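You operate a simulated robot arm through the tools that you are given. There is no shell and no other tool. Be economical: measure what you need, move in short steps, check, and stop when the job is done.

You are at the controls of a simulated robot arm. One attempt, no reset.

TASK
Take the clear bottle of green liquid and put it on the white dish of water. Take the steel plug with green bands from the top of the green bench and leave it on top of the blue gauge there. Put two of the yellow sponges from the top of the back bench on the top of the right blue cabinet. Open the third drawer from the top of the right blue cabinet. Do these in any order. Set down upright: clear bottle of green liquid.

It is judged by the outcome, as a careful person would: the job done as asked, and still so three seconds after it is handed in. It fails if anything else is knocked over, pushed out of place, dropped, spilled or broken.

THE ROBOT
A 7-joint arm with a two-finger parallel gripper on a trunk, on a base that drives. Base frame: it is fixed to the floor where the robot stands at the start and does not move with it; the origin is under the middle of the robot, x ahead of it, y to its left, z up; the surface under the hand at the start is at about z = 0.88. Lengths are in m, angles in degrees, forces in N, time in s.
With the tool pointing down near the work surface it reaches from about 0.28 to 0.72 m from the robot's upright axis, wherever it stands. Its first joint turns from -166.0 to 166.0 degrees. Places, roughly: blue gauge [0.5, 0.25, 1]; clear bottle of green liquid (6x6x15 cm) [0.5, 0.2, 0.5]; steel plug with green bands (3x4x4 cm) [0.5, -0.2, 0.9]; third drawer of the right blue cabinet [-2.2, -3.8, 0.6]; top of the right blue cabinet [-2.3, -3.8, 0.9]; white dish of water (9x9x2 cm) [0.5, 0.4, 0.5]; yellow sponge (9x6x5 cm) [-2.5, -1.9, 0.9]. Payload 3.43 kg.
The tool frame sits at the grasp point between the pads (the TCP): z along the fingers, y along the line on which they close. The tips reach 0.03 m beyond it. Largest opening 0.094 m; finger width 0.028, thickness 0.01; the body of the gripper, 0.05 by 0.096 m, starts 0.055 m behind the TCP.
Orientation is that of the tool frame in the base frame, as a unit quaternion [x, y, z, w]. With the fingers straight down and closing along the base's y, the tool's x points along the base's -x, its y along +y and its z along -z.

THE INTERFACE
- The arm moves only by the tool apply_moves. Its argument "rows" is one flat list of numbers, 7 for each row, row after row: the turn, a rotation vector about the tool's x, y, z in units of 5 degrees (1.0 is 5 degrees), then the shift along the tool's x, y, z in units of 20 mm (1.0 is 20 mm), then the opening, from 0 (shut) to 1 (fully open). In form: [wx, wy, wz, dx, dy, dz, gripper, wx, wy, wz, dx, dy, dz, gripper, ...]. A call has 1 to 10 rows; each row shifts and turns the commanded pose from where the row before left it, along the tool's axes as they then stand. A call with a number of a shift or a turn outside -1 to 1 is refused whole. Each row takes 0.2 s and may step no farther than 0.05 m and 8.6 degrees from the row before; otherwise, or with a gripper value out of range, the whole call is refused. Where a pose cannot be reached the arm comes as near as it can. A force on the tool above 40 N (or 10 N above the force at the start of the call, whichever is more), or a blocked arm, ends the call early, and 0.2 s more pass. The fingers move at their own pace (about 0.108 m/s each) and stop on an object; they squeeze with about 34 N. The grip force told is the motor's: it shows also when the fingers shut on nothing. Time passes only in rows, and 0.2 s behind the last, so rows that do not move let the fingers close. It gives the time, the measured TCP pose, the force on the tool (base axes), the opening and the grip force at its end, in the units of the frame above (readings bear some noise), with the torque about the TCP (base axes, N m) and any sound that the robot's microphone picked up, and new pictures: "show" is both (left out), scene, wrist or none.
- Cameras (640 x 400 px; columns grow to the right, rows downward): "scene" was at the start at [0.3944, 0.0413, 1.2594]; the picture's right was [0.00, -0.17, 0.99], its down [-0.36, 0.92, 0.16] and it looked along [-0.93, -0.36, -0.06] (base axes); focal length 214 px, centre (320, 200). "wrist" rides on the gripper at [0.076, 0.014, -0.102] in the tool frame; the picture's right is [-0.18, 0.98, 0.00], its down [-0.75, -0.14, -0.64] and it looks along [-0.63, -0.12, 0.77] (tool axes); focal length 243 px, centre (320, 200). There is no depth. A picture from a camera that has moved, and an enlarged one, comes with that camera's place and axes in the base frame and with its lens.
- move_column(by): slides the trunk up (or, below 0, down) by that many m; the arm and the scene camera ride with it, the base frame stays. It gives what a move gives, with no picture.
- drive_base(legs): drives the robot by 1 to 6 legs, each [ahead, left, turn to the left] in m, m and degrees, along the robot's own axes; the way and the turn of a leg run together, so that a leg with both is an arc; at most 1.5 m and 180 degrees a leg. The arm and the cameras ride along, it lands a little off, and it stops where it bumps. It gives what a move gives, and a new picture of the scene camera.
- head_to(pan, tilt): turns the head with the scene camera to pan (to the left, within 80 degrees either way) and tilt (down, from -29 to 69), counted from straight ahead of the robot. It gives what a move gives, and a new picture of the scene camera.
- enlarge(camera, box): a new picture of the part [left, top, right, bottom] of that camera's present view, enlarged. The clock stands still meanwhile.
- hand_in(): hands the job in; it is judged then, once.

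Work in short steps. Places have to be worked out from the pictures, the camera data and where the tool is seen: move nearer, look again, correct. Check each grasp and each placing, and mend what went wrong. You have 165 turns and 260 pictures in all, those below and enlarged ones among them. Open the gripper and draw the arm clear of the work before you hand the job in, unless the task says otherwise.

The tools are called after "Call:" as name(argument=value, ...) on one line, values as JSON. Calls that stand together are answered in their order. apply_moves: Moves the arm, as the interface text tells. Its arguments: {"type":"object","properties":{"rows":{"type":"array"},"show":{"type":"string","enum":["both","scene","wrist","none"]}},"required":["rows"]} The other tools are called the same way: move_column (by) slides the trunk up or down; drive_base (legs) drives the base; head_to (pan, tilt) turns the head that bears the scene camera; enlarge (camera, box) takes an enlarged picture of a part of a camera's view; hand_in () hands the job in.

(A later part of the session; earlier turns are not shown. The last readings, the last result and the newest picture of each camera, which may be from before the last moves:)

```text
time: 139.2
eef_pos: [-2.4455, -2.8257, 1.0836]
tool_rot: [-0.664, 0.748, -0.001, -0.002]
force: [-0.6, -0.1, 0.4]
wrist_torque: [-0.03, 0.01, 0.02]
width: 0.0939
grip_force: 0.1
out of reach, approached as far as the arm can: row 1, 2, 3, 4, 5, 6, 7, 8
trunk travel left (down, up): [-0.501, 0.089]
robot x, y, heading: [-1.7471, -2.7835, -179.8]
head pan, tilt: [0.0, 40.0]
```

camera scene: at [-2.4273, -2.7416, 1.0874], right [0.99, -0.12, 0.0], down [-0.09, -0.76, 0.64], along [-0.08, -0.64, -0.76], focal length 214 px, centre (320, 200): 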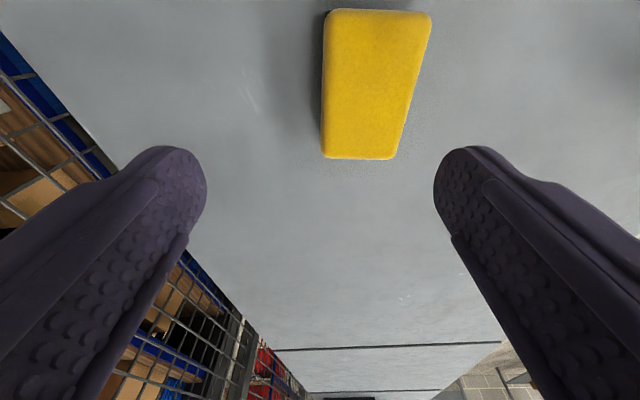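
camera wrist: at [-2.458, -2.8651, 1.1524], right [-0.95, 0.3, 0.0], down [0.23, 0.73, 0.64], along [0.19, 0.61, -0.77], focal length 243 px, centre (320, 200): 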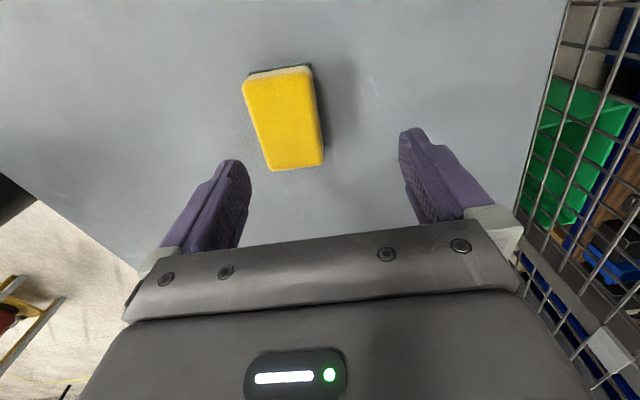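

Call:
apply_moves(rows=[0, 0, 0, -0.12, -1, -0.4, 1, 0, 0, 0, -0.12, -1, -0.4, 1, 0, 0, 0, -0.12, -1, -0.4, 1, 0, 0, 0, -0.12, -1, -0.4, 1, 0, 0, 0, -0.12, -1, -0.4, 1, 0, 0, 0, -0.12, -1, -0.4, 1, 0, 0, 0, -0.12, -1, -0.4, 1, 0, 0, 0, -0.12, -1, -0.4, 1], show="none")

```text
time: 141.1
eef_pos: [-2.4453, -2.8263, 1.0822]
tool_rot: [-0.664, 0.748, 0.0, 0.0]
force: [-0.6, 0.4, 0.1]
wrist_torque: [0.02, -0.05, 0.0]
width: 0.0941
grip_force: 0.0
out of reach, approached as far as the arm can: row 1, 2, 3, 4, 5, 6, 7, 8
trunk travel left (down, up): [-0.501, 0.089]
robot x, y, heading: [-1.7443, -2.7831, -180.0]
head pan, tilt: [0.0, 40.0]
```

I undo the over-retraction: bring the command back to about (-2.21, -2.83, 1.23), which should be easily reachable.

Call:
apply_moves(rows=[0, 0, 0, 0.12, 1, 0, 1, 0, 0, 0, 0.12, 1, 0, 1, 0, 0, 0, 0.12, 1, 0, 1, 0, 0, 0, 0.12, 1, 0, 1, 0, 0, 0, 0.12, 1, 0, 1, 0, 0, 0, 0.12, 1, 0, 1, 0, 0, 0, 0.12, 1, 0, 1, 0, 0, 0, 0.12, 1, 0, 1, 0, 0, 0, 0.12, 1, 0, 1, 0, 0, 0, 0.12, 1, 0, 1], show="none")

Call:
apply_moves(rows=[0, 0, 0, 0.12, 1, 0, 1, 0, 0, 0, 0.12, 1, 0, 1, 0, 0, 0, 0.12, 1, 0, 1, 0, 0, 0, 0.12, 1, 0, 1, 0, 0, 0, 0.12, 1, 0, 1, 0, 0, 0, 0.12, 1, 0, 1, 0, 0, 0, 0.12, 1, 0, 1, 0, 0, 0, 0.12, 1, 0, 1, 0, 0, 0, 0.12, 1, 0, 1, 0, 0, 0, 0.12, 1, 0, 1], show="none")

```text
time: 143.2
eef_pos: [-2.449, -2.8247, 1.0918]
tool_rot: [-0.664, 0.748, 0.0, -0.001]
force: [-0.3, -0.4, -0.2]
wrist_torque: [0.05, -0.01, -0.04]
width: 0.094
grip_force: 0.1
out of reach, approached as far as the arm can: row 1, 2, 3, 4, 5, 6, 7, 8, 9, 10
trunk travel left (down, up): [-0.501, 0.089]
robot x, y, heading: [-1.7424, -2.7801, -180.0]
head pan, tilt: [0.0, 40.0]
```

```text
time: 145.4
eef_pos: [-2.4482, -2.8247, 1.0916]
tool_rot: [-0.663, 0.749, 0.0, -0.001]
force: [-0.4, 0.5, 0.6]
wrist_torque: [0.04, -0.03, 0.03]
width: 0.0941
grip_force: 0.0
out of reach, approached as far as the arm can: row 1, 2, 3, 4, 5, 6, 7, 8, 9, 10
trunk travel left (down, up): [-0.501, 0.089]
robot x, y, heading: [-1.7418, -2.7789, -179.9]
head pan, tilt: [0.0, 40.0]
```

I suspect the elbow passed its straight position (wrong branch). I bring the command outward again to pull the elbow straight, then will come in while going down.

Call:
apply_moves(rows=[0, 0, 0, 0.12, 1, 0.7, 1, 0, 0, 0, 0.12, 1, 0.7, 1, 0, 0, 0, 0.12, 1, 0.7, 1, 0, 0, 0, 0.12, 1, 0.7, 1, 0, 0, 0, 0.12, 1, 0.7, 1, 0, 0, 0, 0.12, 1, 0.7, 1, 0, 0, 0, 0.12, 1, 0.7, 1, 0, 0, 0, 0.12, 1, 0.7, 1, 0, 0, 0, 0.12, 1, 0.7, 1, 0, 0, 0, 0.12, 1, 0.7, 1], show="none")

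Call:
apply_moves(rows=[0, 0, 0, 0.12, 1, 0, 1, 0, 0, 0, 0.12, 1, 0, 1, 0, 0, 0, 0, 0, 0, 1], show="none")

Call:
apply_moves(rows=[0, 0, 0, 0.12, 1, 0, 1, 0, 0, 0, 0.12, 1, 0, 1, 0, 0, 0, 0, 0, 0, 1], show="none")

```text
time: 147.7
eef_pos: [-2.4387, -2.8121, 1.0533]
tool_rot: [-0.664, 0.748, -0.001, -0.002]
force: [0.2, 0.4, -0.2]
wrist_torque: [0.01, 0.01, 0.02]
width: 0.0939
grip_force: 0.1
out of reach, approached as far as the arm can: row 1, 2, 3, 4, 5, 6, 7, 8, 9, 10
trunk travel left (down, up): [-0.501, 0.089]
robot x, y, heading: [-1.7453, -2.7831, -179.8]
head pan, tilt: [0.0, 40.0]
```

```text
time: 148.4
eef_pos: [-2.4385, -2.8123, 1.0525]
tool_rot: [-0.664, 0.748, 0.0, -0.001]
force: [0.0, 0.0, 1.0]
wrist_torque: [0.01, 0.0, -0.01]
width: 0.0941
grip_force: 0.1
out of reach, approached as far as the arm can: row 1, 2
trunk travel left (down, up): [-0.501, 0.089]
robot x, y, heading: [-1.7425, -2.7822, -180.1]
head pan, tilt: [0.0, 40.0]
```

```text
time: 149.2
eef_pos: [-2.439, -2.8127, 1.0536]
tool_rot: [-0.663, 0.749, 0.0, -0.001]
force: [0.3, 0.6, 0.7]
wrist_torque: [0.0, 0.0, 0.01]
width: 0.0943
grip_force: 0.0
out of reach, approached as far as the arm can: row 1, 2
trunk travel left (down, up): [-0.501, 0.089]
robot x, y, heading: [-1.7401, -2.7824, -180.1]
head pan, tilt: [0.0, 40.0]
```

Call:
apply_moves(rows=[0, 0, 0, 0.12, 1, 0, 1, 0, 0, 0, 0.12, 1, 0, 1, 0, 0, 0, 0.12, 1, 0, 1, 0, 0, 0, 0.12, 1, 0, 1, 0, 0, 0, 0, 0, 0, 1], show="none")

Call:
apply_moves(rows=[0, 0, 0, 0.12, 1, -1, 1, 0, 0, 0, 0.12, 1, -1, 1, 0, 0, 0, 0.12, 1, -1, 1, 0, 0, 0, 0, 0, 0, 1], show="none")

```text
time: 150.4
eef_pos: [-2.4378, -2.8125, 1.0541]
tool_rot: [-0.663, 0.748, 0.0, -0.001]
force: [-0.9, 0.3, 0.6]
wrist_torque: [-0.02, 0.01, -0.01]
width: 0.0941
grip_force: 0.0
out of reach, approached as far as the arm can: row 1, 2, 3, 4
trunk travel left (down, up): [-0.501, 0.089]
robot x, y, heading: [-1.7486, -2.7797, -180.1]
head pan, tilt: [0.0, 40.0]
```

```text
time: 151.4
eef_pos: [-2.4554, -2.8207, 1.1132]
tool_rot: [-0.663, 0.749, 0.0, -0.001]
force: [-0.6, 0.1, 0.4]
wrist_torque: [0.0, -0.01, 0.04]
width: 0.0941
grip_force: 0.1
out of reach, approached as far as the arm can: row 1, 2, 3
trunk travel left (down, up): [-0.501, 0.089]
robot x, y, heading: [-1.7448, -2.7844, -180.0]
head pan, tilt: [0.0, 40.0]
```

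The response is odd; I re-base with a tiny trunk move and test one inward row.

Call:
move_column(by=0.01)

Call:
apply_moves(rows=[0, 0, 0, -0.12, -1, 0, 1, 0, 0, 0, 0, 0, 0, 1], show="none")

Call:
apply_moves(rows=[0, 0, 0, 0, 0, 1, 1, 0, 0, 0, 0, 0, 0, 1], show="none")

Call:
apply_moves(rows=[0, 0, 0, 1, 0, 0, 1, 0, 0, 0, 1, 0, 0, 1], show="none")

```text
time: 152.0
eef_pos: [-2.4556, -2.8216, 1.122]
tool_rot: [-0.663, 0.749, 0.0, -0.001]
force: [-0.1, 0.4, -0.3]
wrist_torque: [0.01, 0.01, -0.02]
width: 0.094
grip_force: 0.0
trunk travel left (down, up): [-0.511, 0.079]
robot x, y, heading: [-1.7481, -2.7797, -179.9]
head pan, tilt: [0.0, 40.0]
```

```text
time: 152.6
eef_pos: [-2.4517, -2.8205, 1.1188]
tool_rot: [-0.663, 0.748, 0.0, 0.0]
force: [-0.4, 0.2, 0.4]
wrist_torque: [-0.01, -0.01, 0.01]
width: 0.0941
grip_force: 0.1
out of reach, approached as far as the arm can: row 1
trunk travel left (down, up): [-0.511, 0.079]
robot x, y, heading: [-1.7437, -2.7807, -179.8]
head pan, tilt: [0.0, 40.0]
```

```text
time: 153.2
eef_pos: [-2.4495, -2.8212, 1.0999]
tool_rot: [-0.664, 0.748, 0.001, -0.001]
force: [-0.1, -0.5, 0.5]
wrist_torque: [0.0, 0.02, -0.01]
width: 0.0941
grip_force: 0.1
trunk travel left (down, up): [-0.511, 0.079]
robot x, y, heading: [-1.747, -2.7836, -179.8]
head pan, tilt: [0.0, 40.0]
```

```text
time: 153.8
eef_pos: [-2.4455, -2.862, 1.1022]
tool_rot: [-0.663, 0.748, 0.0, -0.001]
force: [0.4, -0.3, 0.1]
wrist_torque: [-0.01, 0.0, -0.01]
width: 0.0945
grip_force: 0.0
out of reach, approached as far as the arm can: row 1, 2
trunk travel left (down, up): [-0.511, 0.079]
robot x, y, heading: [-1.7453, -2.7807, -180.0]
head pan, tilt: [0.0, 40.0]
```

Call:
apply_moves(rows=[0, 0, 0, 0, 0, 1, 1, 0, 0, 0, 0, 0, 1, 1, 0, 0, 0, 0, 0, 0, 1], show="none")

Call:
apply_moves(rows=[0, 0, 0, -1, -0.5, 0, 1, 0, 0, 0, -1, -0.5, 0, 1, 0, 0, 0, 0, 0, 0, 1], show="both")

```text
time: 154.6
eef_pos: [-2.4353, -2.8638, 1.0652]
tool_rot: [-0.663, 0.749, 0.0, -0.001]
force: [-0.2, -1.5, 0.3]
wrist_torque: [0.0, 0.01, 0.01]
width: 0.0938
grip_force: 0.0
out of reach, approached as far as the arm can: row 1, 2
trunk travel left (down, up): [-0.511, 0.079]
robot x, y, heading: [-1.7469, -2.7818, -180.0]
head pan, tilt: [0.0, 40.0]
```

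```text
time: 155.4
eef_pos: [-2.4333, -2.8282, 1.0567]
tool_rot: [-0.664, 0.748, -0.001, -0.001]
force: [-0.8, 0.0, 0.2]
wrist_torque: [-0.01, 0.03, 0.02]
width: 0.0939
grip_force: 0.0
out of reach, approached as far as the arm can: row 1, 2
trunk travel left (down, up): [-0.511, 0.079]
robot x, y, heading: [-1.7423, -2.7834, -179.8]
head pan, tilt: [0.0, 40.0]
camera scene: at [-2.4267, -2.7823, 1.1004], right [0.99, -0.12, 0.0], down [-0.09, -0.76, 0.64], along [-0.08, -0.64, -0.76], focal length 214 px, centre (320, 200)
camera wrist: at [-2.4552, -2.9016, 1.1596], right [-0.95, 0.3, 0.0], down [0.23, 0.73, 0.64], along [0.19, 0.61, -0.77], focal length 243 px, centre (320, 200)
```

scene: 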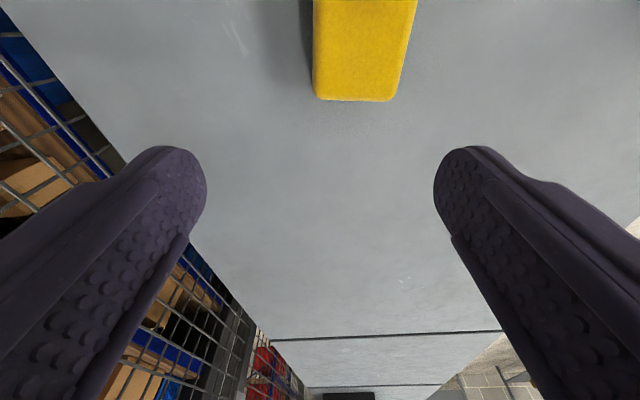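
wrist: 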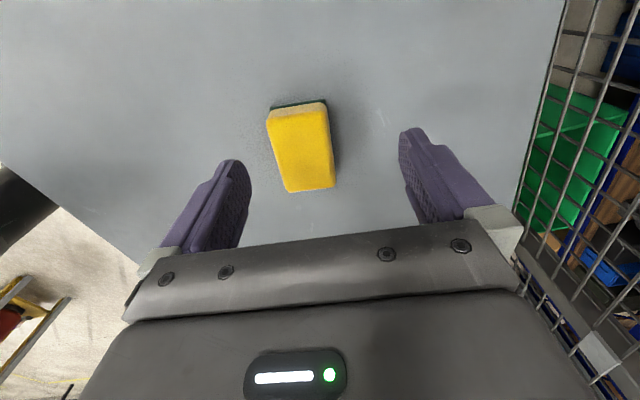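

The arm is locked straight. I try tilting the hand (fingers outward) to make the elbow bend.

Call:
apply_moves(rows=[-1, 0, 0, 0, 0, 0, 1, -1, 0, 0, 0, 0, 0, 1, -1, 0, 0, 0, 0, 0, 1, -1, 0, 0, 0, 0, 0, 1, 0, 0, 0, 0, 0, 0, 1], show="none")

Call:
apply_moves(rows=[0, 0, 0, 0, -1, 0, 1, 0, 0, 0, 0, -1, 0, 1, 0, 0, 0, 0, 0, 0, 1], show="none")

```text
time: 156.6
eef_pos: [-2.4884, -2.8326, 1.0352]
tool_rot: [-0.653, 0.737, 0.131, -0.116]
force: [0.1, -0.3, 0.2]
wrist_torque: [0.02, -0.01, 0.02]
width: 0.094
grip_force: 0.0
out of reach, approached as far as the arm can: row 1, 2, 3, 4
trunk travel left (down, up): [-0.511, 0.079]
robot x, y, heading: [-1.7466, -2.7818, -179.9]
head pan, tilt: [0.0, 40.0]
```

```text
time: 157.4
eef_pos: [-2.4762, -2.8391, 1.0103]
tool_rot: [-0.653, 0.737, 0.129, -0.116]
force: [0.8, 0.1, 0.1]
wrist_torque: [-0.03, 0.02, 0.03]
width: 0.0942
grip_force: 0.0
out of reach, approached as far as the arm can: row 1, 2
trunk travel left (down, up): [-0.511, 0.079]
robot x, y, heading: [-1.7443, -2.7815, -180.0]
head pan, tilt: [0.0, 40.0]
```

Next I try inward and down together (the direction that flexes the elbow), after raising the trunk for room.

Call:
move_column(by=0.075)

Call:
apply_moves(rows=[1, 0, 0, 0, -1, 0, 1, 1, 0, 0, 0, -1, 0, 1, 1, 0, 0, 0, -1, 0.5, 1, 1, 0, 0, 0, -1, 0.5, 1, 0, 0, 0, 0, -0.8, 1, 1, 0, 0, 0, 0, -0.8, 1, 1, 0, 0, 0, 0, -0.8, 0.5, 1], show="none")

```text
time: 158.6
eef_pos: [-2.4757, -2.8396, 1.0841]
tool_rot: [-0.653, 0.737, 0.13, -0.115]
force: [0.2, 0.2, -0.8]
wrist_torque: [0.0, -0.04, 0.01]
width: 0.094
grip_force: 0.0
trunk travel left (down, up): [-0.586, 0.004]
robot x, y, heading: [-1.7441, -2.7824, -180.0]
head pan, tilt: [0.0, 40.0]
```

```text
time: 160.2
eef_pos: [-2.3827, -2.8496, 1.0295]
tool_rot: [-0.664, 0.748, 0.0, -0.001]
force: [-0.6, -0.1, -0.1]
wrist_torque: [-0.02, 0.01, 0.0]
width: 0.0939
grip_force: 0.1
out of reach, approached as far as the arm can: row 4, 5, 6, 7
trunk travel left (down, up): [-0.586, 0.004]
robot x, y, heading: [-1.7431, -2.7817, -180.1]
head pan, tilt: [0.0, 40.0]
```

Rows 1–3 were reached this time. Test pure inward and up.

Call:
apply_moves(rows=[0, 0, 0, 0, -1, -1, 1, 0, 0, 0, 0, -1, -1, 1, 0, 0, 0, 0, 0, 0, 1], show="none")

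Call:
apply_moves(rows=[1, 0, 0, 0, -1, -1, 1, 1, 0, 0, 0, -1, -1, 1, 0, 0, 0, 0, 0, 0, 1], show="none")

```text
time: 160.9
eef_pos: [-2.3837, -2.8501, 1.0294]
tool_rot: [-0.663, 0.748, -0.001, -0.001]
force: [-0.2, 0.4, -0.5]
wrist_torque: [-0.01, -0.02, 0.05]
width: 0.094
grip_force: 0.0
out of reach, approached as far as the arm can: row 1, 2
trunk travel left (down, up): [-0.586, 0.004]
robot x, y, heading: [-1.7428, -2.7802, -180.1]
head pan, tilt: [0.0, 40.0]
```

```text
time: 161.8
eef_pos: [-2.3632, -2.8569, 1.0625]
tool_rot: [-0.661, 0.745, -0.066, 0.057]
force: [0.6, -0.8, 0.0]
wrist_torque: [0.0, -0.03, -0.01]
width: 0.0941
grip_force: 0.1
out of reach, approached as far as the arm can: row 1, 2
trunk travel left (down, up): [-0.586, 0.004]
robot x, y, heading: [-1.7471, -2.7819, -179.9]
head pan, tilt: [0.0, 40.0]
```

Fingers-inward tilting with the wrist held still should flex the elbow; I do that and then pull in and up.

Call:
apply_moves(rows=[1, 0, 0, 0, -1, 0, 1, 1, 0, 0, 0, -1, 0, 1, 1, 0, 0, 0, -1, 0, 1, 1, 0, 0, 0, -1, 0, 1, 1, 0, 0, 0, -1, -0.2, 1, 1, 0, 0, 0, -1, -0.4, 1], show="none")

Call:
apply_moves(rows=[0, 0, 0, 0, -0.5, -0.5, 1, 0, 0, 0, 0, -0.5, -0.5, 1, 0, 0, 0, 0, -0.5, -0.5, 1], show="none")

```text
time: 163.2
eef_pos: [-2.2703, -2.8698, 1.1133]
tool_rot: [-0.623, 0.703, -0.257, 0.226]
force: [0.5, 0.4, 0.0]
wrist_torque: [-0.01, -0.02, -0.02]
width: 0.0941
grip_force: 0.1
out of reach, approached as far as the arm can: row 2, 4, 6
trunk travel left (down, up): [-0.586, 0.004]
robot x, y, heading: [-1.748, -2.7818, -180.0]
head pan, tilt: [0.0, 40.0]
```

```text
time: 163.9
eef_pos: [-2.2853, -2.8735, 1.1456]
tool_rot: [-0.623, 0.703, -0.257, 0.227]
force: [-0.4, -0.3, -1.2]
wrist_torque: [0.02, 0.01, 0.0]
width: 0.094
grip_force: 0.1
out of reach, approached as far as the arm can: row 1, 2, 3
trunk travel left (down, up): [-0.586, 0.004]
robot x, y, heading: [-1.7454, -2.7796, -179.9]
head pan, tilt: [0.0, 40.0]
```

Call:
apply_moves(rows=[0, 0, 0, 0, -0.5, 0, 1, 0, 0, 0, 0, -0.5, 0, 1, 0, 0, 0, 0, -0.5, 0, 1, 0, 0, 0, 0, -0.5, 0, 1], show="none")

Call:
apply_moves(rows=[0, 0, 0, 0, -0.3, 1, 1, 0, 0, 0, 0, -0.3, 1, 1, 0, 0, 0, 0, -0.3, 1, 1], show="none")

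```text
time: 164.9
eef_pos: [-2.2897, -2.8809, 1.159]
tool_rot: [-0.624, 0.703, -0.256, 0.226]
force: [-0.7, 0.1, -0.1]
wrist_torque: [0.02, 0.0, -0.01]
width: 0.0939
grip_force: 0.0
out of reach, approached as far as the arm can: row 1, 2, 3, 4
trunk travel left (down, up): [-0.586, 0.004]
robot x, y, heading: [-1.7469, -2.7807, -179.9]
head pan, tilt: [0.0, 40.0]
```

```text
time: 165.8
eef_pos: [-2.2662, -2.8907, 1.1094]
tool_rot: [-0.624, 0.703, -0.257, 0.226]
force: [-0.2, 0.0, -0.3]
wrist_torque: [-0.03, 0.04, -0.01]
width: 0.0939
grip_force: 0.0
out of reach, approached as far as the arm can: row 1, 2, 3
trunk travel left (down, up): [-0.586, 0.004]
robot x, y, heading: [-1.746, -2.7788, -179.7]
head pan, tilt: [0.0, 40.0]
```

The elbow stays locked straight, but shoulder, wrist, base and trunk still work, which suffices. I level the hand back to vertical, letting the wrist stay put.

Call:
apply_moves(rows=[-1, 0, 0, 0, 1, 0, 1, -1, 0, 0, 0, 1, 0, 1, -1, 0, 0, 0, 1, 0, 1, -1, 0, 0, 0, 1, 0, 1, -1, 0, 0, 0, 1, 0, 1, -1, 0, 0, 0, 1, 0, 1, -1, 0, 0, 0, 1, 0, 1, -1, 0, 0, 0, 1, 0, 1], show="none")

Call:
apply_moves(rows=[0, 0, 0, -1, 0, -1, 1, 0, 0, 0, -1, 0, -1, 1, 0, 0, 0, -1, 0, -1, 1, 0, 0, 0, 0, 0, 0, 1], show="both")

```text
time: 167.6
eef_pos: [-2.3981, -2.8731, 1.0533]
tool_rot: [-0.663, 0.749, 0.001, 0.0]
force: [0.0, 0.0, -0.8]
wrist_torque: [-0.01, -0.02, 0.03]
width: 0.0942
grip_force: 0.1
out of reach, approached as far as the arm can: row 3, 5, 7
trunk travel left (down, up): [-0.586, 0.004]
robot x, y, heading: [-1.743, -2.7807, -179.7]
head pan, tilt: [0.0, 40.0]
```

```text
time: 168.6
eef_pos: [-2.3929, -2.8124, 1.114]
tool_rot: [-0.663, 0.749, -0.001, -0.001]
force: [0.6, 0.1, 0.3]
wrist_torque: [0.02, 0.01, -0.02]
width: 0.0941
grip_force: 0.1
trunk travel left (down, up): [-0.586, 0.004]
robot x, y, heading: [-1.7429, -2.7829, -180.2]
head pan, tilt: [0.0, 40.0]
camera scene: at [-2.3858, -2.7673, 1.1573], right [0.99, -0.12, 0.0], down [-0.09, -0.76, 0.64], along [-0.08, -0.64, -0.76], focal length 214 px, centre (320, 200)
camera wrist: at [-2.4143, -2.8866, 1.2165], right [-0.95, 0.3, 0.0], down [0.23, 0.73, 0.64], along [0.19, 0.61, -0.77], focal length 243 px, centre (320, 200)
```

scene: 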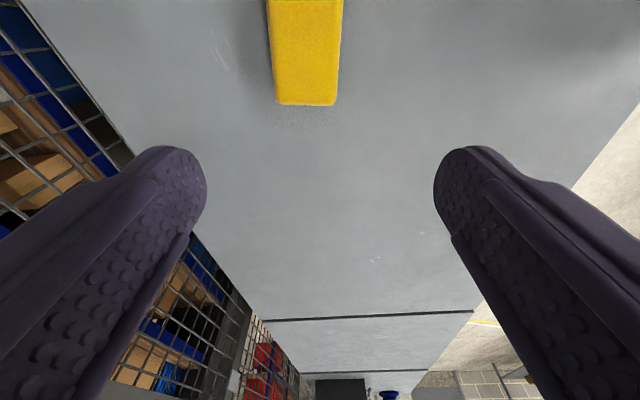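
wrist: 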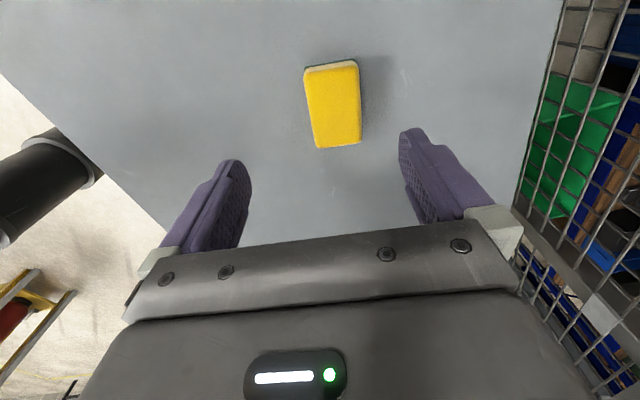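

The last rows were fully reached, so the elbow is free again. Shift over the sponge at (-2.401,-2.782) and lower by the trunk only.

Call:
apply_moves(rows=[0, 0, 0, -0.72, 0.28, 0, 1, 0, 0, 0, -0.72, 0.28, 0, 1, 0, 0, 0, 0, 0, 0, 1], show="none")

Call:
move_column(by=-0.12)

Call:
enlarge(camera="scene", box=[0, 0, 640, 400])

```text
time: 169.3
eef_pos: [-2.4005, -2.7831, 1.1136]
tool_rot: [-0.663, 0.748, 0.0, -0.002]
force: [-0.4, 0.1, -0.7]
wrist_torque: [-0.01, -0.02, 0.01]
width: 0.0941
grip_force: 0.2
trunk travel left (down, up): [-0.586, 0.004]
robot x, y, heading: [-1.7454, -2.7822, -179.8]
head pan, tilt: [0.0, 40.0]
```

```text
time: 170.8
eef_pos: [-2.399, -2.7833, 0.9943]
tool_rot: [-0.663, 0.748, 0.0, -0.001]
force: [-0.5, -1.2, -0.2]
wrist_torque: [0.0, 0.03, 0.0]
width: 0.094
grip_force: 0.2
trunk travel left (down, up): [-0.466, 0.124]
robot x, y, heading: [-1.7442, -2.781, -179.8]
head pan, tilt: [0.0, 40.0]
```

```text
1.00 times, centred on (320, 200) of scene (not enlarged: the box is as wide or as high as the picture)
camera zoom: at [-2.3929, -2.7376, 1.0372], right [0.99, -0.12, 0.0], down [-0.09, -0.76, 0.64], along [-0.08, -0.64, -0.76], focal length 214 px, centre (320, 200)
```

zoom: 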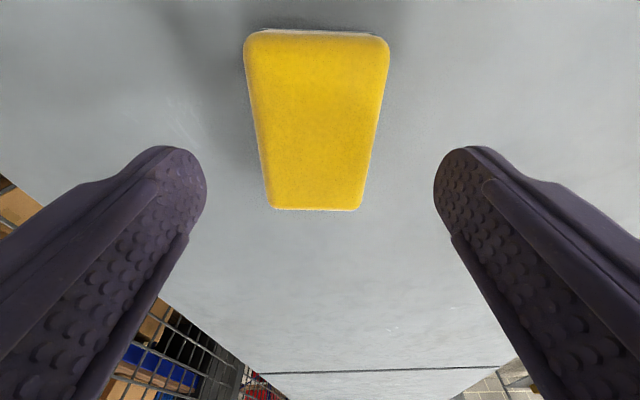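

Centred between the fingers. Lower to z≈0.918 and close.

Call:
move_column(by=-0.075)

Call:
apply_moves(rows=[0, 0, 0, 0, 0, 0, 0, 0, 0, 0, 0, 0, 0, 0, 0, 0, 0, 0, 0, 0, 0, 0, 0, 0, 0, 0, 0, 0], show="scene")

```text
time: 171.8
eef_pos: [-2.3991, -2.7833, 0.9297]
tool_rot: [-0.664, 0.748, -0.001, 0.0]
force: [7.2, -0.2, 10.6]
wrist_torque: [0.16, -0.22, -0.06]
width: 0.0935
grip_force: 0.1
trunk travel left (down, up): [-0.4, 0.19]
robot x, y, heading: [-1.7427, -2.7799, -180.0]
head pan, tilt: [0.0, 40.0]
stopped: the force on the tool passed its limit at 68 N (the readings are from after the stop); the commanded pose is now the measured one
```

```text
time: 172.8
eef_pos: [-2.3992, -2.7824, 0.9304]
tool_rot: [-0.663, 0.749, 0.0, -0.001]
force: [1.0, -0.7, 8.8]
wrist_torque: [0.07, -0.16, -0.13]
width: 0.0637
grip_force: 33.7
trunk travel left (down, up): [-0.4, 0.19]
robot x, y, heading: [-1.7448, -2.7824, -180.0]
head pan, tilt: [0.0, 40.0]
camera scene: at [-2.3934, -2.7377, 0.9735], right [0.99, -0.12, 0.0], down [-0.09, -0.76, 0.64], along [-0.08, -0.64, -0.76], focal length 214 px, centre (320, 200)
```

scene: 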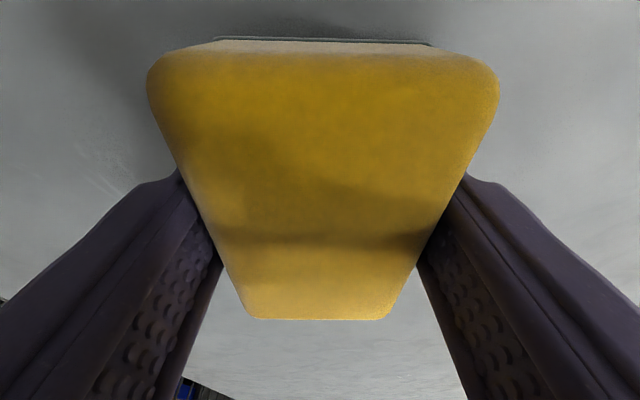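

Gripped (64 mm); bench top is at z≈0.90. Lift by the trunk, then drive back a bit and left toward the cabinet.

Call:
move_column(by=0.15)

Call:
drive_base(legs=[[-0.1, 0, 0], [0, 0.75, 0]])

Call:
apply_moves(rows=[0, 0, 0, 0, 0, 0, 0], show="wrist")

```text
time: 174.5
eef_pos: [-2.3989, -2.7836, 1.0787]
tool_rot: [-0.664, 0.748, -0.001, 0.0]
force: [0.0, -0.8, -0.7]
wrist_torque: [0.03, 0.03, 0.02]
width: 0.0632
grip_force: 33.8
trunk travel left (down, up): [-0.55, 0.04]
robot x, y, heading: [-1.7429, -2.7792, -179.7]
head pan, tilt: [0.0, 40.0]
```

```text
time: 179.3
eef_pos: [-2.2983, -3.5308, 1.0784]
tool_rot: [-0.664, 0.748, -0.001, -0.001]
force: [0.3, -0.9, 0.8]
wrist_torque: [0.0, 0.01, 0.01]
width: 0.0634
grip_force: 33.9
trunk travel left (down, up): [-0.55, 0.04]
robot x, y, heading: [-1.6384, -3.5281, -179.8]
head pan, tilt: [0.0, 40.0]
camera scene: at [-2.2925, -3.4854, 1.1228], right [0.99, -0.12, 0.0], down [-0.09, -0.76, 0.64], along [-0.08, -0.64, -0.77], focal length 214 px, centre (320, 200)
```

scene: 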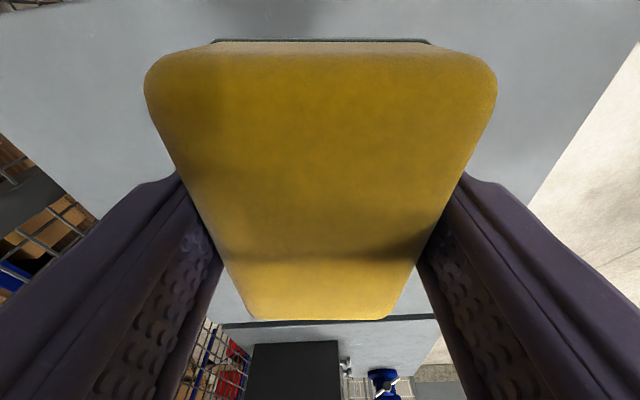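

```text
time: 179.7
eef_pos: [-2.298, -3.5304, 1.0791]
tool_rot: [-0.665, 0.747, -0.001, -0.001]
force: [-0.8, -0.1, -0.3]
wrist_torque: [-0.02, 0.0, 0.01]
width: 0.0632
grip_force: 34.3
trunk travel left (down, up): [-0.55, 0.04]
robot x, y, heading: [-1.6457, -3.5261, -180.2]
head pan, tilt: [0.0, 40.0]
camera wrist: at [-2.3211, -3.6043, 1.1821], right [-0.95, 0.3, 0.0], down [0.23, 0.73, 0.64], along [0.19, 0.61, -0.77], focal length 243 px, centre (320, 200)
```

wrist: 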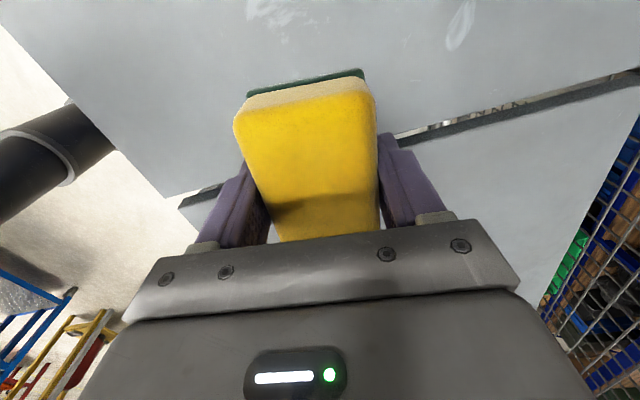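

The right cabinet top spans roughly y -3.45 to -4.08 and looks free. I drive left 0.13 and lower the sponge.

Call:
drive_base(legs=[[0, 0.13, 0]])

Call:
move_column(by=-0.12)

Call:
apply_moves(rows=[0, 0, 0, 0, 0, 0, 0], show="wrist")

```text
time: 181.0
eef_pos: [-2.2974, -3.6638, 1.0792]
tool_rot: [-0.664, 0.748, 0.0, -0.001]
force: [0.0, -1.8, -0.1]
wrist_torque: [0.04, -0.03, -0.02]
width: 0.0633
grip_force: 33.8
trunk travel left (down, up): [-0.55, 0.04]
robot x, y, heading: [-1.6394, -3.6591, -179.8]
head pan, tilt: [0.0, 40.0]
camera scene: at [-2.2922, -3.6176, 1.1229], right [0.99, -0.12, 0.0], down [-0.09, -0.76, 0.64], along [-0.08, -0.64, -0.77], focal length 214 px, centre (320, 200)
```

scene: 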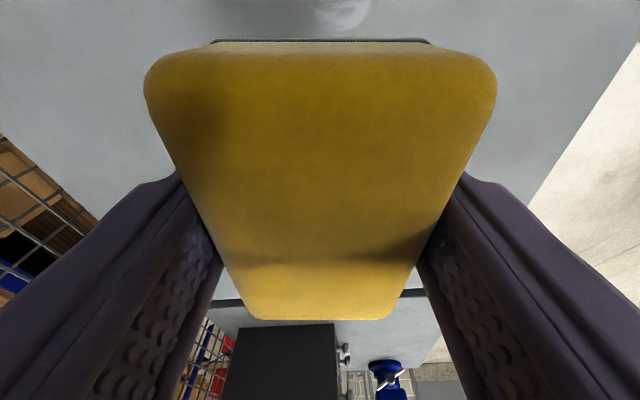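

```text
time: 182.5
eef_pos: [-2.298, -3.6619, 0.9596]
tool_rot: [-0.664, 0.748, 0.0, 0.001]
force: [0.7, -0.5, -1.4]
wrist_torque: [0.03, -0.01, 0.0]
width: 0.0635
grip_force: 34.1
trunk travel left (down, up): [-0.43, 0.16]
robot x, y, heading: [-1.6421, -3.6585, -179.9]
head pan, tilt: [0.0, 40.0]
```

```text
time: 182.9
eef_pos: [-2.2982, -3.6625, 0.9596]
tool_rot: [-0.664, 0.748, -0.001, -0.001]
force: [0.0, -0.7, 0.0]
wrist_torque: [-0.02, -0.04, -0.01]
width: 0.0635
grip_force: 34.0
trunk travel left (down, up): [-0.43, 0.16]
robot x, y, heading: [-1.647, -3.6536, -179.8]
head pan, tilt: [0.0, 40.0]
camera wrist: at [-2.3206, -3.7355, 1.0621], right [-0.95, 0.3, 0.0], down [0.23, 0.73, 0.64], along [0.19, 0.61, -0.77], focal length 243 px, centre (320, 200)
```

wrist: 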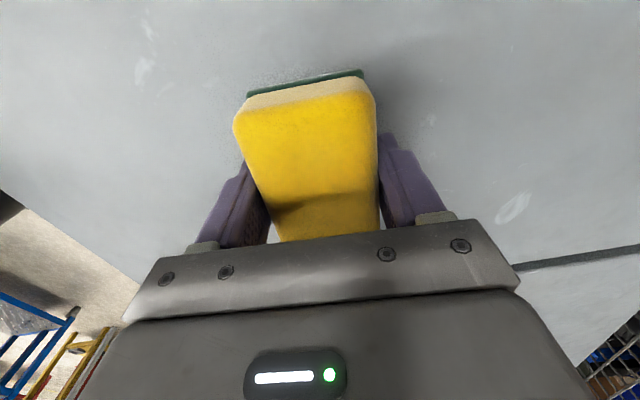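

Just above the surface; lower the last 3 cm, then release.

Call:
move_column(by=-0.026)

Call:
apply_moves(rows=[0, 0, 0, 0, 0, 0.15, 0, 0, 0, 0, 0, 0, 0.15, 0], show="none")

```text
time: 183.6
eef_pos: [-2.2975, -3.662, 0.9346]
tool_rot: [-0.664, 0.748, 0.001, 0.0]
force: [-0.1, -0.4, -0.1]
wrist_torque: [0.03, -0.02, 0.01]
width: 0.0634
grip_force: 34.2
trunk travel left (down, up): [-0.404, 0.186]
robot x, y, heading: [-1.644, -3.6568, -179.9]
head pan, tilt: [0.0, 40.0]
```

```text
time: 184.2
eef_pos: [-2.2969, -3.6626, 0.9303]
tool_rot: [-0.664, 0.748, 0.001, -0.001]
force: [1.3, 0.2, 19.4]
wrist_torque: [0.22, -0.77, -0.07]
width: 0.0632
grip_force: 34.3
trunk travel left (down, up): [-0.404, 0.186]
robot x, y, heading: [-1.6455, -3.6563, -179.8]
head pan, tilt: [0.0, 40.0]
```

Contact at z≈0.930 (19 N). Open and raise by the trunk.

Call:
apply_moves(rows=[0, 0, 0, 0, 0, -0.1, 0, 0, 0, 0, 0, 0, 0, 1, 0, 0, 0, 0, 0, 0, 1, 0, 0, 0, 0, 0, 0, 1], show="none")

Call:
move_column(by=0.16)

Call:
apply_moves(rows=[0, 0, 0, 0, 0, 0, 1])

```text
time: 185.2
eef_pos: [-2.2974, -3.6626, 0.9299]
tool_rot: [-0.664, 0.748, -0.001, -0.001]
force: [-5.2, 0.0, 14.5]
wrist_torque: [0.08, -0.52, 0.11]
width: 0.091
grip_force: 0.1
trunk travel left (down, up): [-0.404, 0.186]
robot x, y, heading: [-1.6383, -3.6598, -179.9]
head pan, tilt: [0.0, 40.0]
```

```text
time: 187.0
eef_pos: [-2.2994, -3.6634, 1.0893]
tool_rot: [-0.664, 0.748, -0.001, 0.0]
force: [-1.1, 0.8, -0.4]
wrist_torque: [0.0, -0.02, 0.01]
width: 0.0938
grip_force: 0.1
trunk travel left (down, up): [-0.564, 0.026]
robot x, y, heading: [-1.6402, -3.6615, -179.8]
head pan, tilt: [0.0, 40.0]
```

```text
time: 187.4
eef_pos: [-2.2984, -3.6622, 1.0896]
tool_rot: [-0.664, 0.748, 0.0, -0.001]
force: [-0.2, -0.6, -0.3]
wrist_torque: [-0.04, 0.02, 0.02]
width: 0.0939
grip_force: 0.0
trunk travel left (down, up): [-0.564, 0.026]
robot x, y, heading: [-1.6426, -3.6591, -179.9]
head pan, tilt: [0.0, 40.0]
camera scene: at [-2.2922, -3.6162, 1.1328], right [0.99, -0.12, 0.0], down [-0.09, -0.76, 0.64], along [-0.08, -0.64, -0.76], focal length 214 px, centre (320, 200)
camera wrist: at [-2.3207, -3.7355, 1.192], right [-0.95, 0.3, 0.0], down [0.23, 0.73, 0.64], along [0.19, 0.61, -0.77], focal length 243 px, centre (320, 200)
```

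scene: 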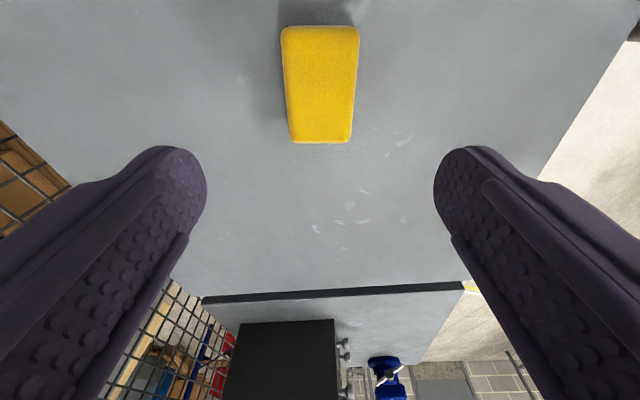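
wrist: 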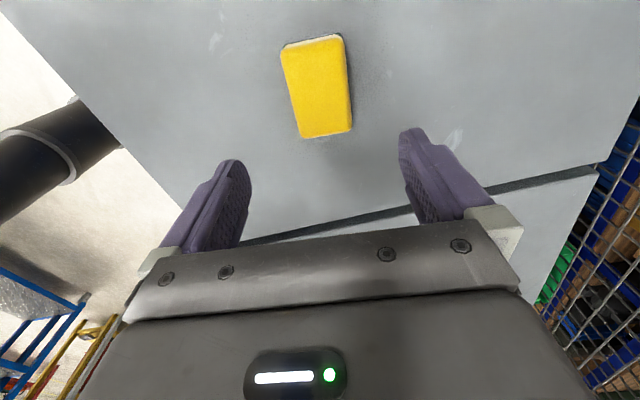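

Sponge 1 rests well on the right cabinet (top spans y -3.47…-4.09). Drive right to sponge B.

Call:
drive_base(legs=[[0, -1.3, 0]])

Call:
apply_moves(rows=[0, 0, 0, 0, 0, 0, 1], show="wrist")

Call:
head_to(pan=0, tilt=5)

```text
time: 194.0
eef_pos: [-2.2939, -2.3428, 1.0903]
tool_rot: [-0.66, 0.751, 0.0, 0.0]
force: [-0.6, 0.9, -0.3]
wrist_torque: [-0.01, 0.01, -0.01]
width: 0.094
grip_force: 0.0
trunk travel left (down, up): [-0.564, 0.026]
robot x, y, heading: [-1.6375, -2.3487, 179.7]
head pan, tilt: [0.0, 40.0]
camera scene: at [-2.2883, -2.2984, 1.1329], right [0.99, -0.13, 0.0], down [-0.1, -0.76, 0.64], along [-0.08, -0.64, -0.76], focal length 214 px, centre (320, 200)
```

scene: 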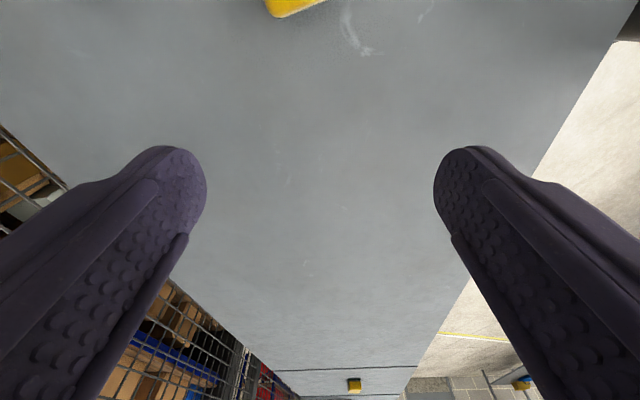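

```text
time: 194.4
eef_pos: [-2.2949, -2.3444, 1.0889]
tool_rot: [-0.659, 0.752, -0.002, 0.0]
force: [-0.3, 0.6, -0.1]
wrist_torque: [0.01, 0.0, 0.02]
width: 0.0939
grip_force: 0.1
trunk travel left (down, up): [-0.564, 0.026]
robot x, y, heading: [-1.6414, -2.3467, 179.4]
head pan, tilt: [0.0, 40.0]
camera wrist: at [-2.3179, -2.4178, 1.192], right [-0.95, 0.31, 0.0], down [0.24, 0.73, 0.64], along [0.2, 0.61, -0.77], focal length 243 px, centre (320, 200)
```

wrist: 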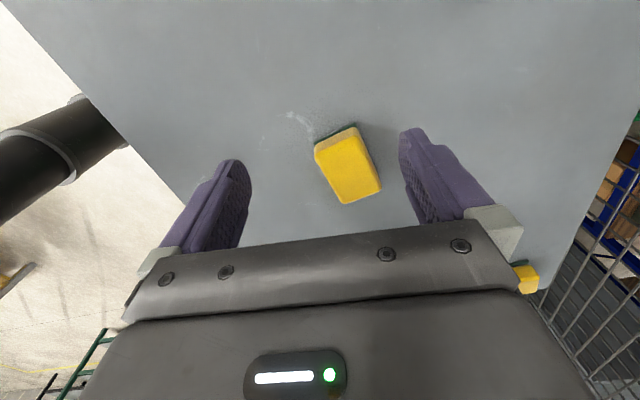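

```text
time: 195.4
eef_pos: [-2.2939, -2.3429, 1.0892]
tool_rot: [-0.66, 0.751, 0.0, -0.001]
force: [-1.2, 0.2, -0.1]
wrist_torque: [-0.02, -0.02, -0.04]
width: 0.0943
grip_force: 0.1
trunk travel left (down, up): [-0.564, 0.026]
robot x, y, heading: [-1.6402, -2.3448, 179.4]
head pan, tilt: [0.0, 5.0]
camera scene: at [-2.2812, -2.2435, 1.1259], right [0.99, -0.13, 0.0], down [-0.13, -0.99, 0.09], along [-0.01, -0.09, -1.0], focal length 214 px, centre (320, 200)
```

scene: 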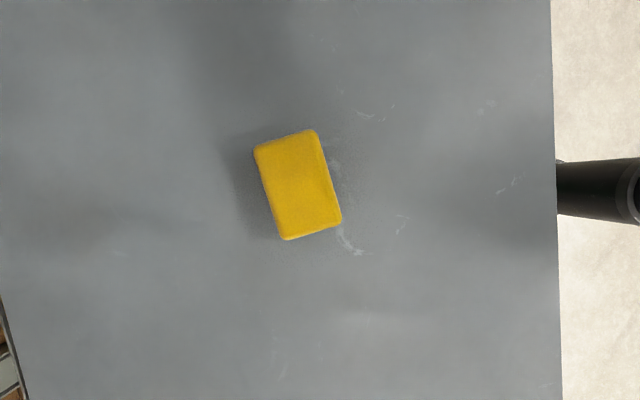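

Sponge B is at (-2.299,-2.245), turned 16° against the hand. I drive 0.1 right and turn the hand -16°.

Call:
drive_base(legs=[[0.005, -0.097, 0]])

Call:
apply_moves(rows=[0, 0, -1, 0, 0, 0, 1, 0, 0, -1, 0, 0, 0, 1, 0, 0, -1, 0, 0, 0, 1, 0, 0, -0.2, 0, 0, 0, 1], show="none")

Call:
head_to(pan=0, tilt=35)

```text
time: 196.6
eef_pos: [-2.2987, -2.2445, 1.0893]
tool_rot: [-0.66, 0.751, -0.002, -0.001]
force: [-0.2, 1.1, 0.2]
wrist_torque: [-0.05, 0.02, -0.01]
width: 0.0936
grip_force: 0.0
trunk travel left (down, up): [-0.564, 0.026]
robot x, y, heading: [-1.6449, -2.2535, 179.3]
head pan, tilt: [0.0, 5.0]
camera scene: at [-2.2854, -2.1442, 1.1258], right [0.99, -0.13, 0.0], down [-0.13, -0.99, 0.09], along [-0.01, -0.09, -1.0], focal length 214 px, centre (320, 200)
```

scene: 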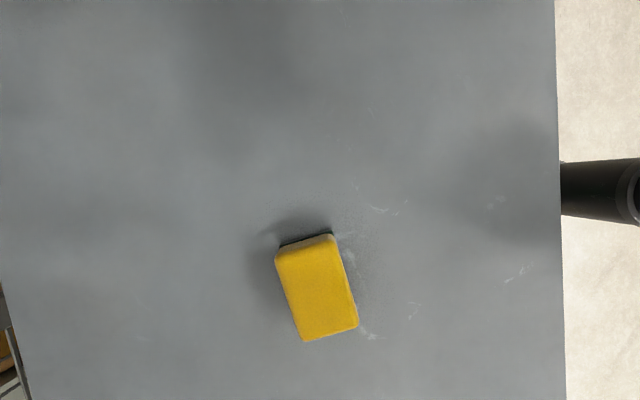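

```text
time: 197.6
eef_pos: [-2.2991, -2.2461, 1.0897]
tool_rot: [0.758, -0.652, 0.0, 0.001]
force: [-1.0, 0.2, 0.2]
wrist_torque: [0.02, 0.02, -0.02]
width: 0.094
grip_force: 0.1
trunk travel left (down, up): [-0.564, 0.026]
robot x, y, heading: [-1.6458, -2.2516, 179.3]
head pan, tilt: [0.0, 5.0]
```

```text
time: 198.5
eef_pos: [-2.2998, -2.247, 1.0894]
tool_rot: [0.758, -0.652, 0.002, 0.001]
force: [-0.3, 0.5, 0.3]
wrist_torque: [0.01, -0.04, -0.01]
width: 0.0937
grip_force: 0.1
trunk travel left (down, up): [-0.564, 0.026]
robot x, y, heading: [-1.6447, -2.2522, 179.5]
head pan, tilt: [0.0, 35.0]
camera scene: at [-2.3066, -2.1933, 1.1295], right [0.99, 0.15, 0.0], down [0.12, -0.81, 0.57], along [0.09, -0.57, -0.82], focal length 214 px, centre (320, 200)
```

scene: 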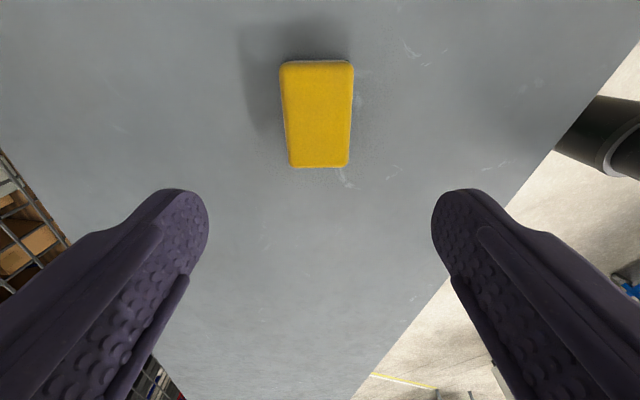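

Aligned and centred. Small shift, lower to z≈0.936 and close.

Call:
apply_moves(rows=[0, 0, 0, -0.4, 0, 0, 1], show="none")

Call:
move_column(by=-0.153)

Call:
apply_moves(rows=[0, 0, 0, 0, 0, 0, 0, 0, 0, 0, 0, 0, 0, 0, 0, 0, 0, 0, 0, 0, 0, 0, 0, 0, 0, 0, 0, 0], show="scene")

```text
time: 198.9
eef_pos: [-2.3008, -2.2377, 1.089]
tool_rot: [0.758, -0.652, 0.001, 0.001]
force: [-1.0, 0.2, 0.0]
wrist_torque: [0.0, -0.01, -0.03]
width: 0.0942
grip_force: 0.2
trunk travel left (down, up): [-0.564, 0.026]
robot x, y, heading: [-1.6427, -2.2523, 179.6]
head pan, tilt: [0.0, 35.0]
```

```text
time: 200.7
eef_pos: [-2.2997, -2.239, 0.9369]
tool_rot: [0.758, -0.653, 0.0, 0.001]
force: [0.0, 0.0, -0.3]
wrist_torque: [0.0, -0.01, 0.0]
width: 0.094
grip_force: 0.1
trunk travel left (down, up): [-0.411, 0.179]
robot x, y, heading: [-1.6414, -2.2538, 179.3]
head pan, tilt: [0.0, 35.0]
```

```text
time: 201.7
eef_pos: [-2.3007, -2.2386, 0.936]
tool_rot: [0.758, -0.652, 0.0, -0.001]
force: [-1.1, 0.1, 3.5]
wrist_torque: [-0.01, 0.01, 0.03]
width: 0.0633
grip_force: 33.6
trunk travel left (down, up): [-0.411, 0.179]
robot x, y, heading: [-1.6423, -2.2493, 179.6]
head pan, tilt: [0.0, 35.0]
camera scene: at [-2.308, -2.1852, 0.9769], right [0.99, 0.15, 0.0], down [0.12, -0.81, 0.58], along [0.09, -0.57, -0.82], focal length 214 px, centre (320, 200)
```

scene: 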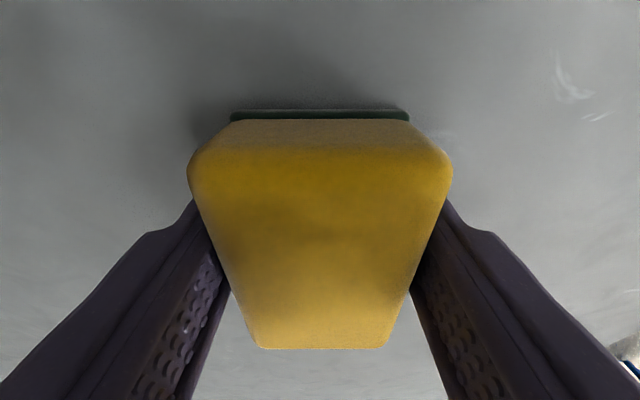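

Gripped. Lift and drive left to the cabinet, past sponge 1, to y≈-3.87.

Call:
move_column(by=0.16)

Call:
drive_base(legs=[[0, 1.0, 0], [0, 0.62, 0]])

```text
time: 203.5
eef_pos: [-2.3004, -2.2388, 1.0962]
tool_rot: [0.758, -0.652, 0.001, 0.001]
force: [0.2, -0.1, -1.3]
wrist_torque: [-0.02, -0.02, -0.03]
width: 0.0633
grip_force: 34.2
trunk travel left (down, up): [-0.571, 0.019]
robot x, y, heading: [-1.6411, -2.2518, 179.6]
head pan, tilt: [0.0, 35.0]
```

```text
time: 211.8
eef_pos: [-2.3159, -3.8607, 1.096]
tool_rot: [0.758, -0.653, 0.0, 0.0]
force: [-0.2, 0.1, 1.0]
wrist_torque: [0.02, 0.02, 0.01]
width: 0.0632
grip_force: 34.3
trunk travel left (down, up): [-0.571, 0.019]
robot x, y, heading: [-1.6617, -3.8722, 179.4]
head pan, tilt: [0.0, 35.0]
camera scene: at [-2.3233, -3.807, 1.1367], right [0.99, 0.15, 0.0], down [0.12, -0.81, 0.57], along [0.09, -0.57, -0.82], focal length 214 px, centre (320, 200)
```

scene: 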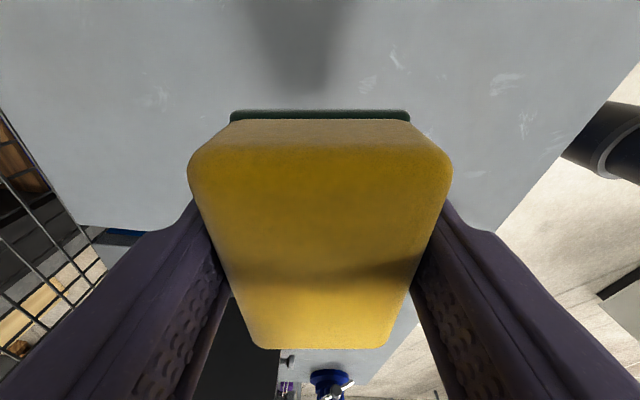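

Above the free part of the cabinet top. Lower until contact near z≈0.935.

Call:
move_column(by=-0.157)

Call:
apply_moves(rows=[0, 0, 0, 0, 0, 0.12, 0, 0, 0, 0, 0, 0, 0.12, 0], show="none")

```text
time: 213.6
eef_pos: [-2.3153, -3.86, 0.9402]
tool_rot: [0.758, -0.653, 0.001, 0.001]
force: [-0.2, 0.3, -0.8]
wrist_torque: [-0.03, 0.0, 0.02]
width: 0.0633
grip_force: 33.4
trunk travel left (down, up): [-0.414, 0.176]
robot x, y, heading: [-1.6614, -3.8726, 179.3]
head pan, tilt: [0.0, 35.0]
```

```text
time: 214.2
eef_pos: [-2.3153, -3.8597, 0.9357]
tool_rot: [0.758, -0.652, 0.001, 0.001]
force: [2.2, -0.1, 11.6]
wrist_torque: [-0.08, -0.26, 0.0]
width: 0.0634
grip_force: 34.2
trunk travel left (down, up): [-0.414, 0.176]
robot x, y, heading: [-1.6627, -3.8739, 179.3]
head pan, tilt: [0.0, 35.0]
```

Contact. Open, raise and look.

Call:
apply_moves(rows=[0, 0, 0, 0, 0, -0.05, 0, 0, 0, 0, 0, 0, 0, 1, 0, 0, 0, 0, 0, 0, 1, 0, 0, 0, 0, 0, 0, 1], show="none")

Call:
move_column(by=0.17)

Call:
apply_moves(rows=[0, 0, 0, 0, 0, 0, 1])

```text
time: 215.2
eef_pos: [-2.3156, -3.858, 0.9349]
tool_rot: [0.758, -0.652, 0.001, 0.001]
force: [0.0, 0.2, -0.3]
wrist_torque: [0.0, -0.01, -0.03]
width: 0.0941
grip_force: 0.1
trunk travel left (down, up): [-0.414, 0.176]
robot x, y, heading: [-1.6593, -3.8734, 179.5]
head pan, tilt: [0.0, 35.0]
```

```text
time: 217.1
eef_pos: [-2.3152, -3.8596, 1.1054]
tool_rot: [0.758, -0.652, 0.001, 0.001]
force: [0.0, 0.2, 0.7]
wrist_torque: [0.0, -0.02, 0.01]
width: 0.0939
grip_force: 0.1
trunk travel left (down, up): [-0.584, 0.006]
robot x, y, heading: [-1.6585, -3.8661, 179.6]
head pan, tilt: [0.0, 35.0]
```

```text
time: 217.5
eef_pos: [-2.3164, -3.8584, 1.1062]
tool_rot: [0.757, -0.653, 0.0, 0.001]
force: [-0.4, -1.2, -0.2]
wrist_torque: [0.01, 0.0, 0.03]
width: 0.094
grip_force: 0.1
trunk travel left (down, up): [-0.584, 0.006]
robot x, y, heading: [-1.6583, -3.8716, 179.3]
head pan, tilt: [0.0, 35.0]
camera scene: at [-2.3234, -3.8064, 1.1458], right [0.99, 0.15, 0.0], down [0.12, -0.81, 0.58], along [0.09, -0.57, -0.82], focal length 214 px, centre (320, 200)
camera wrist: at [-2.3181, -3.9364, 1.2081], right [-1.0, 0.04, 0.0], down [0.03, 0.77, 0.64], along [0.02, 0.64, -0.77], focal length 243 px, centre (320, 200)
```

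scene: 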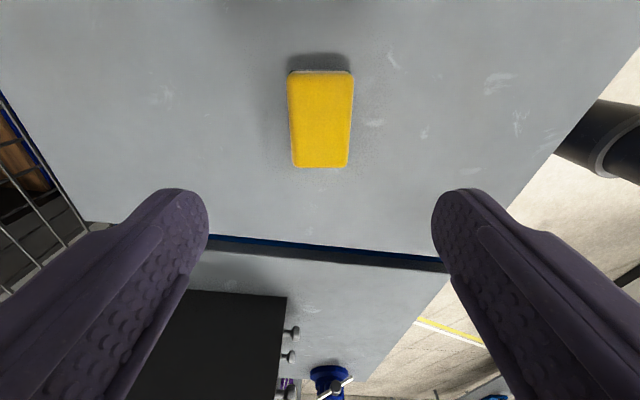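
wrist: 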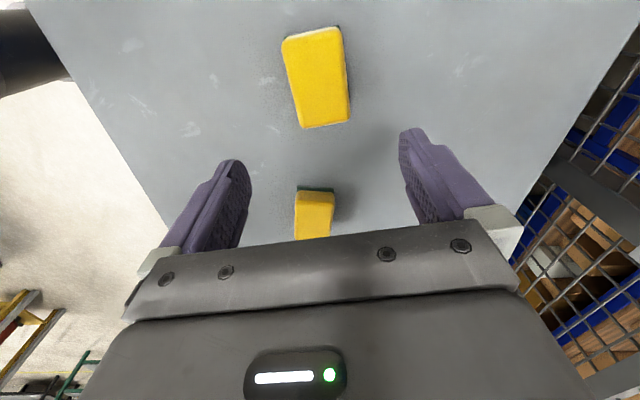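

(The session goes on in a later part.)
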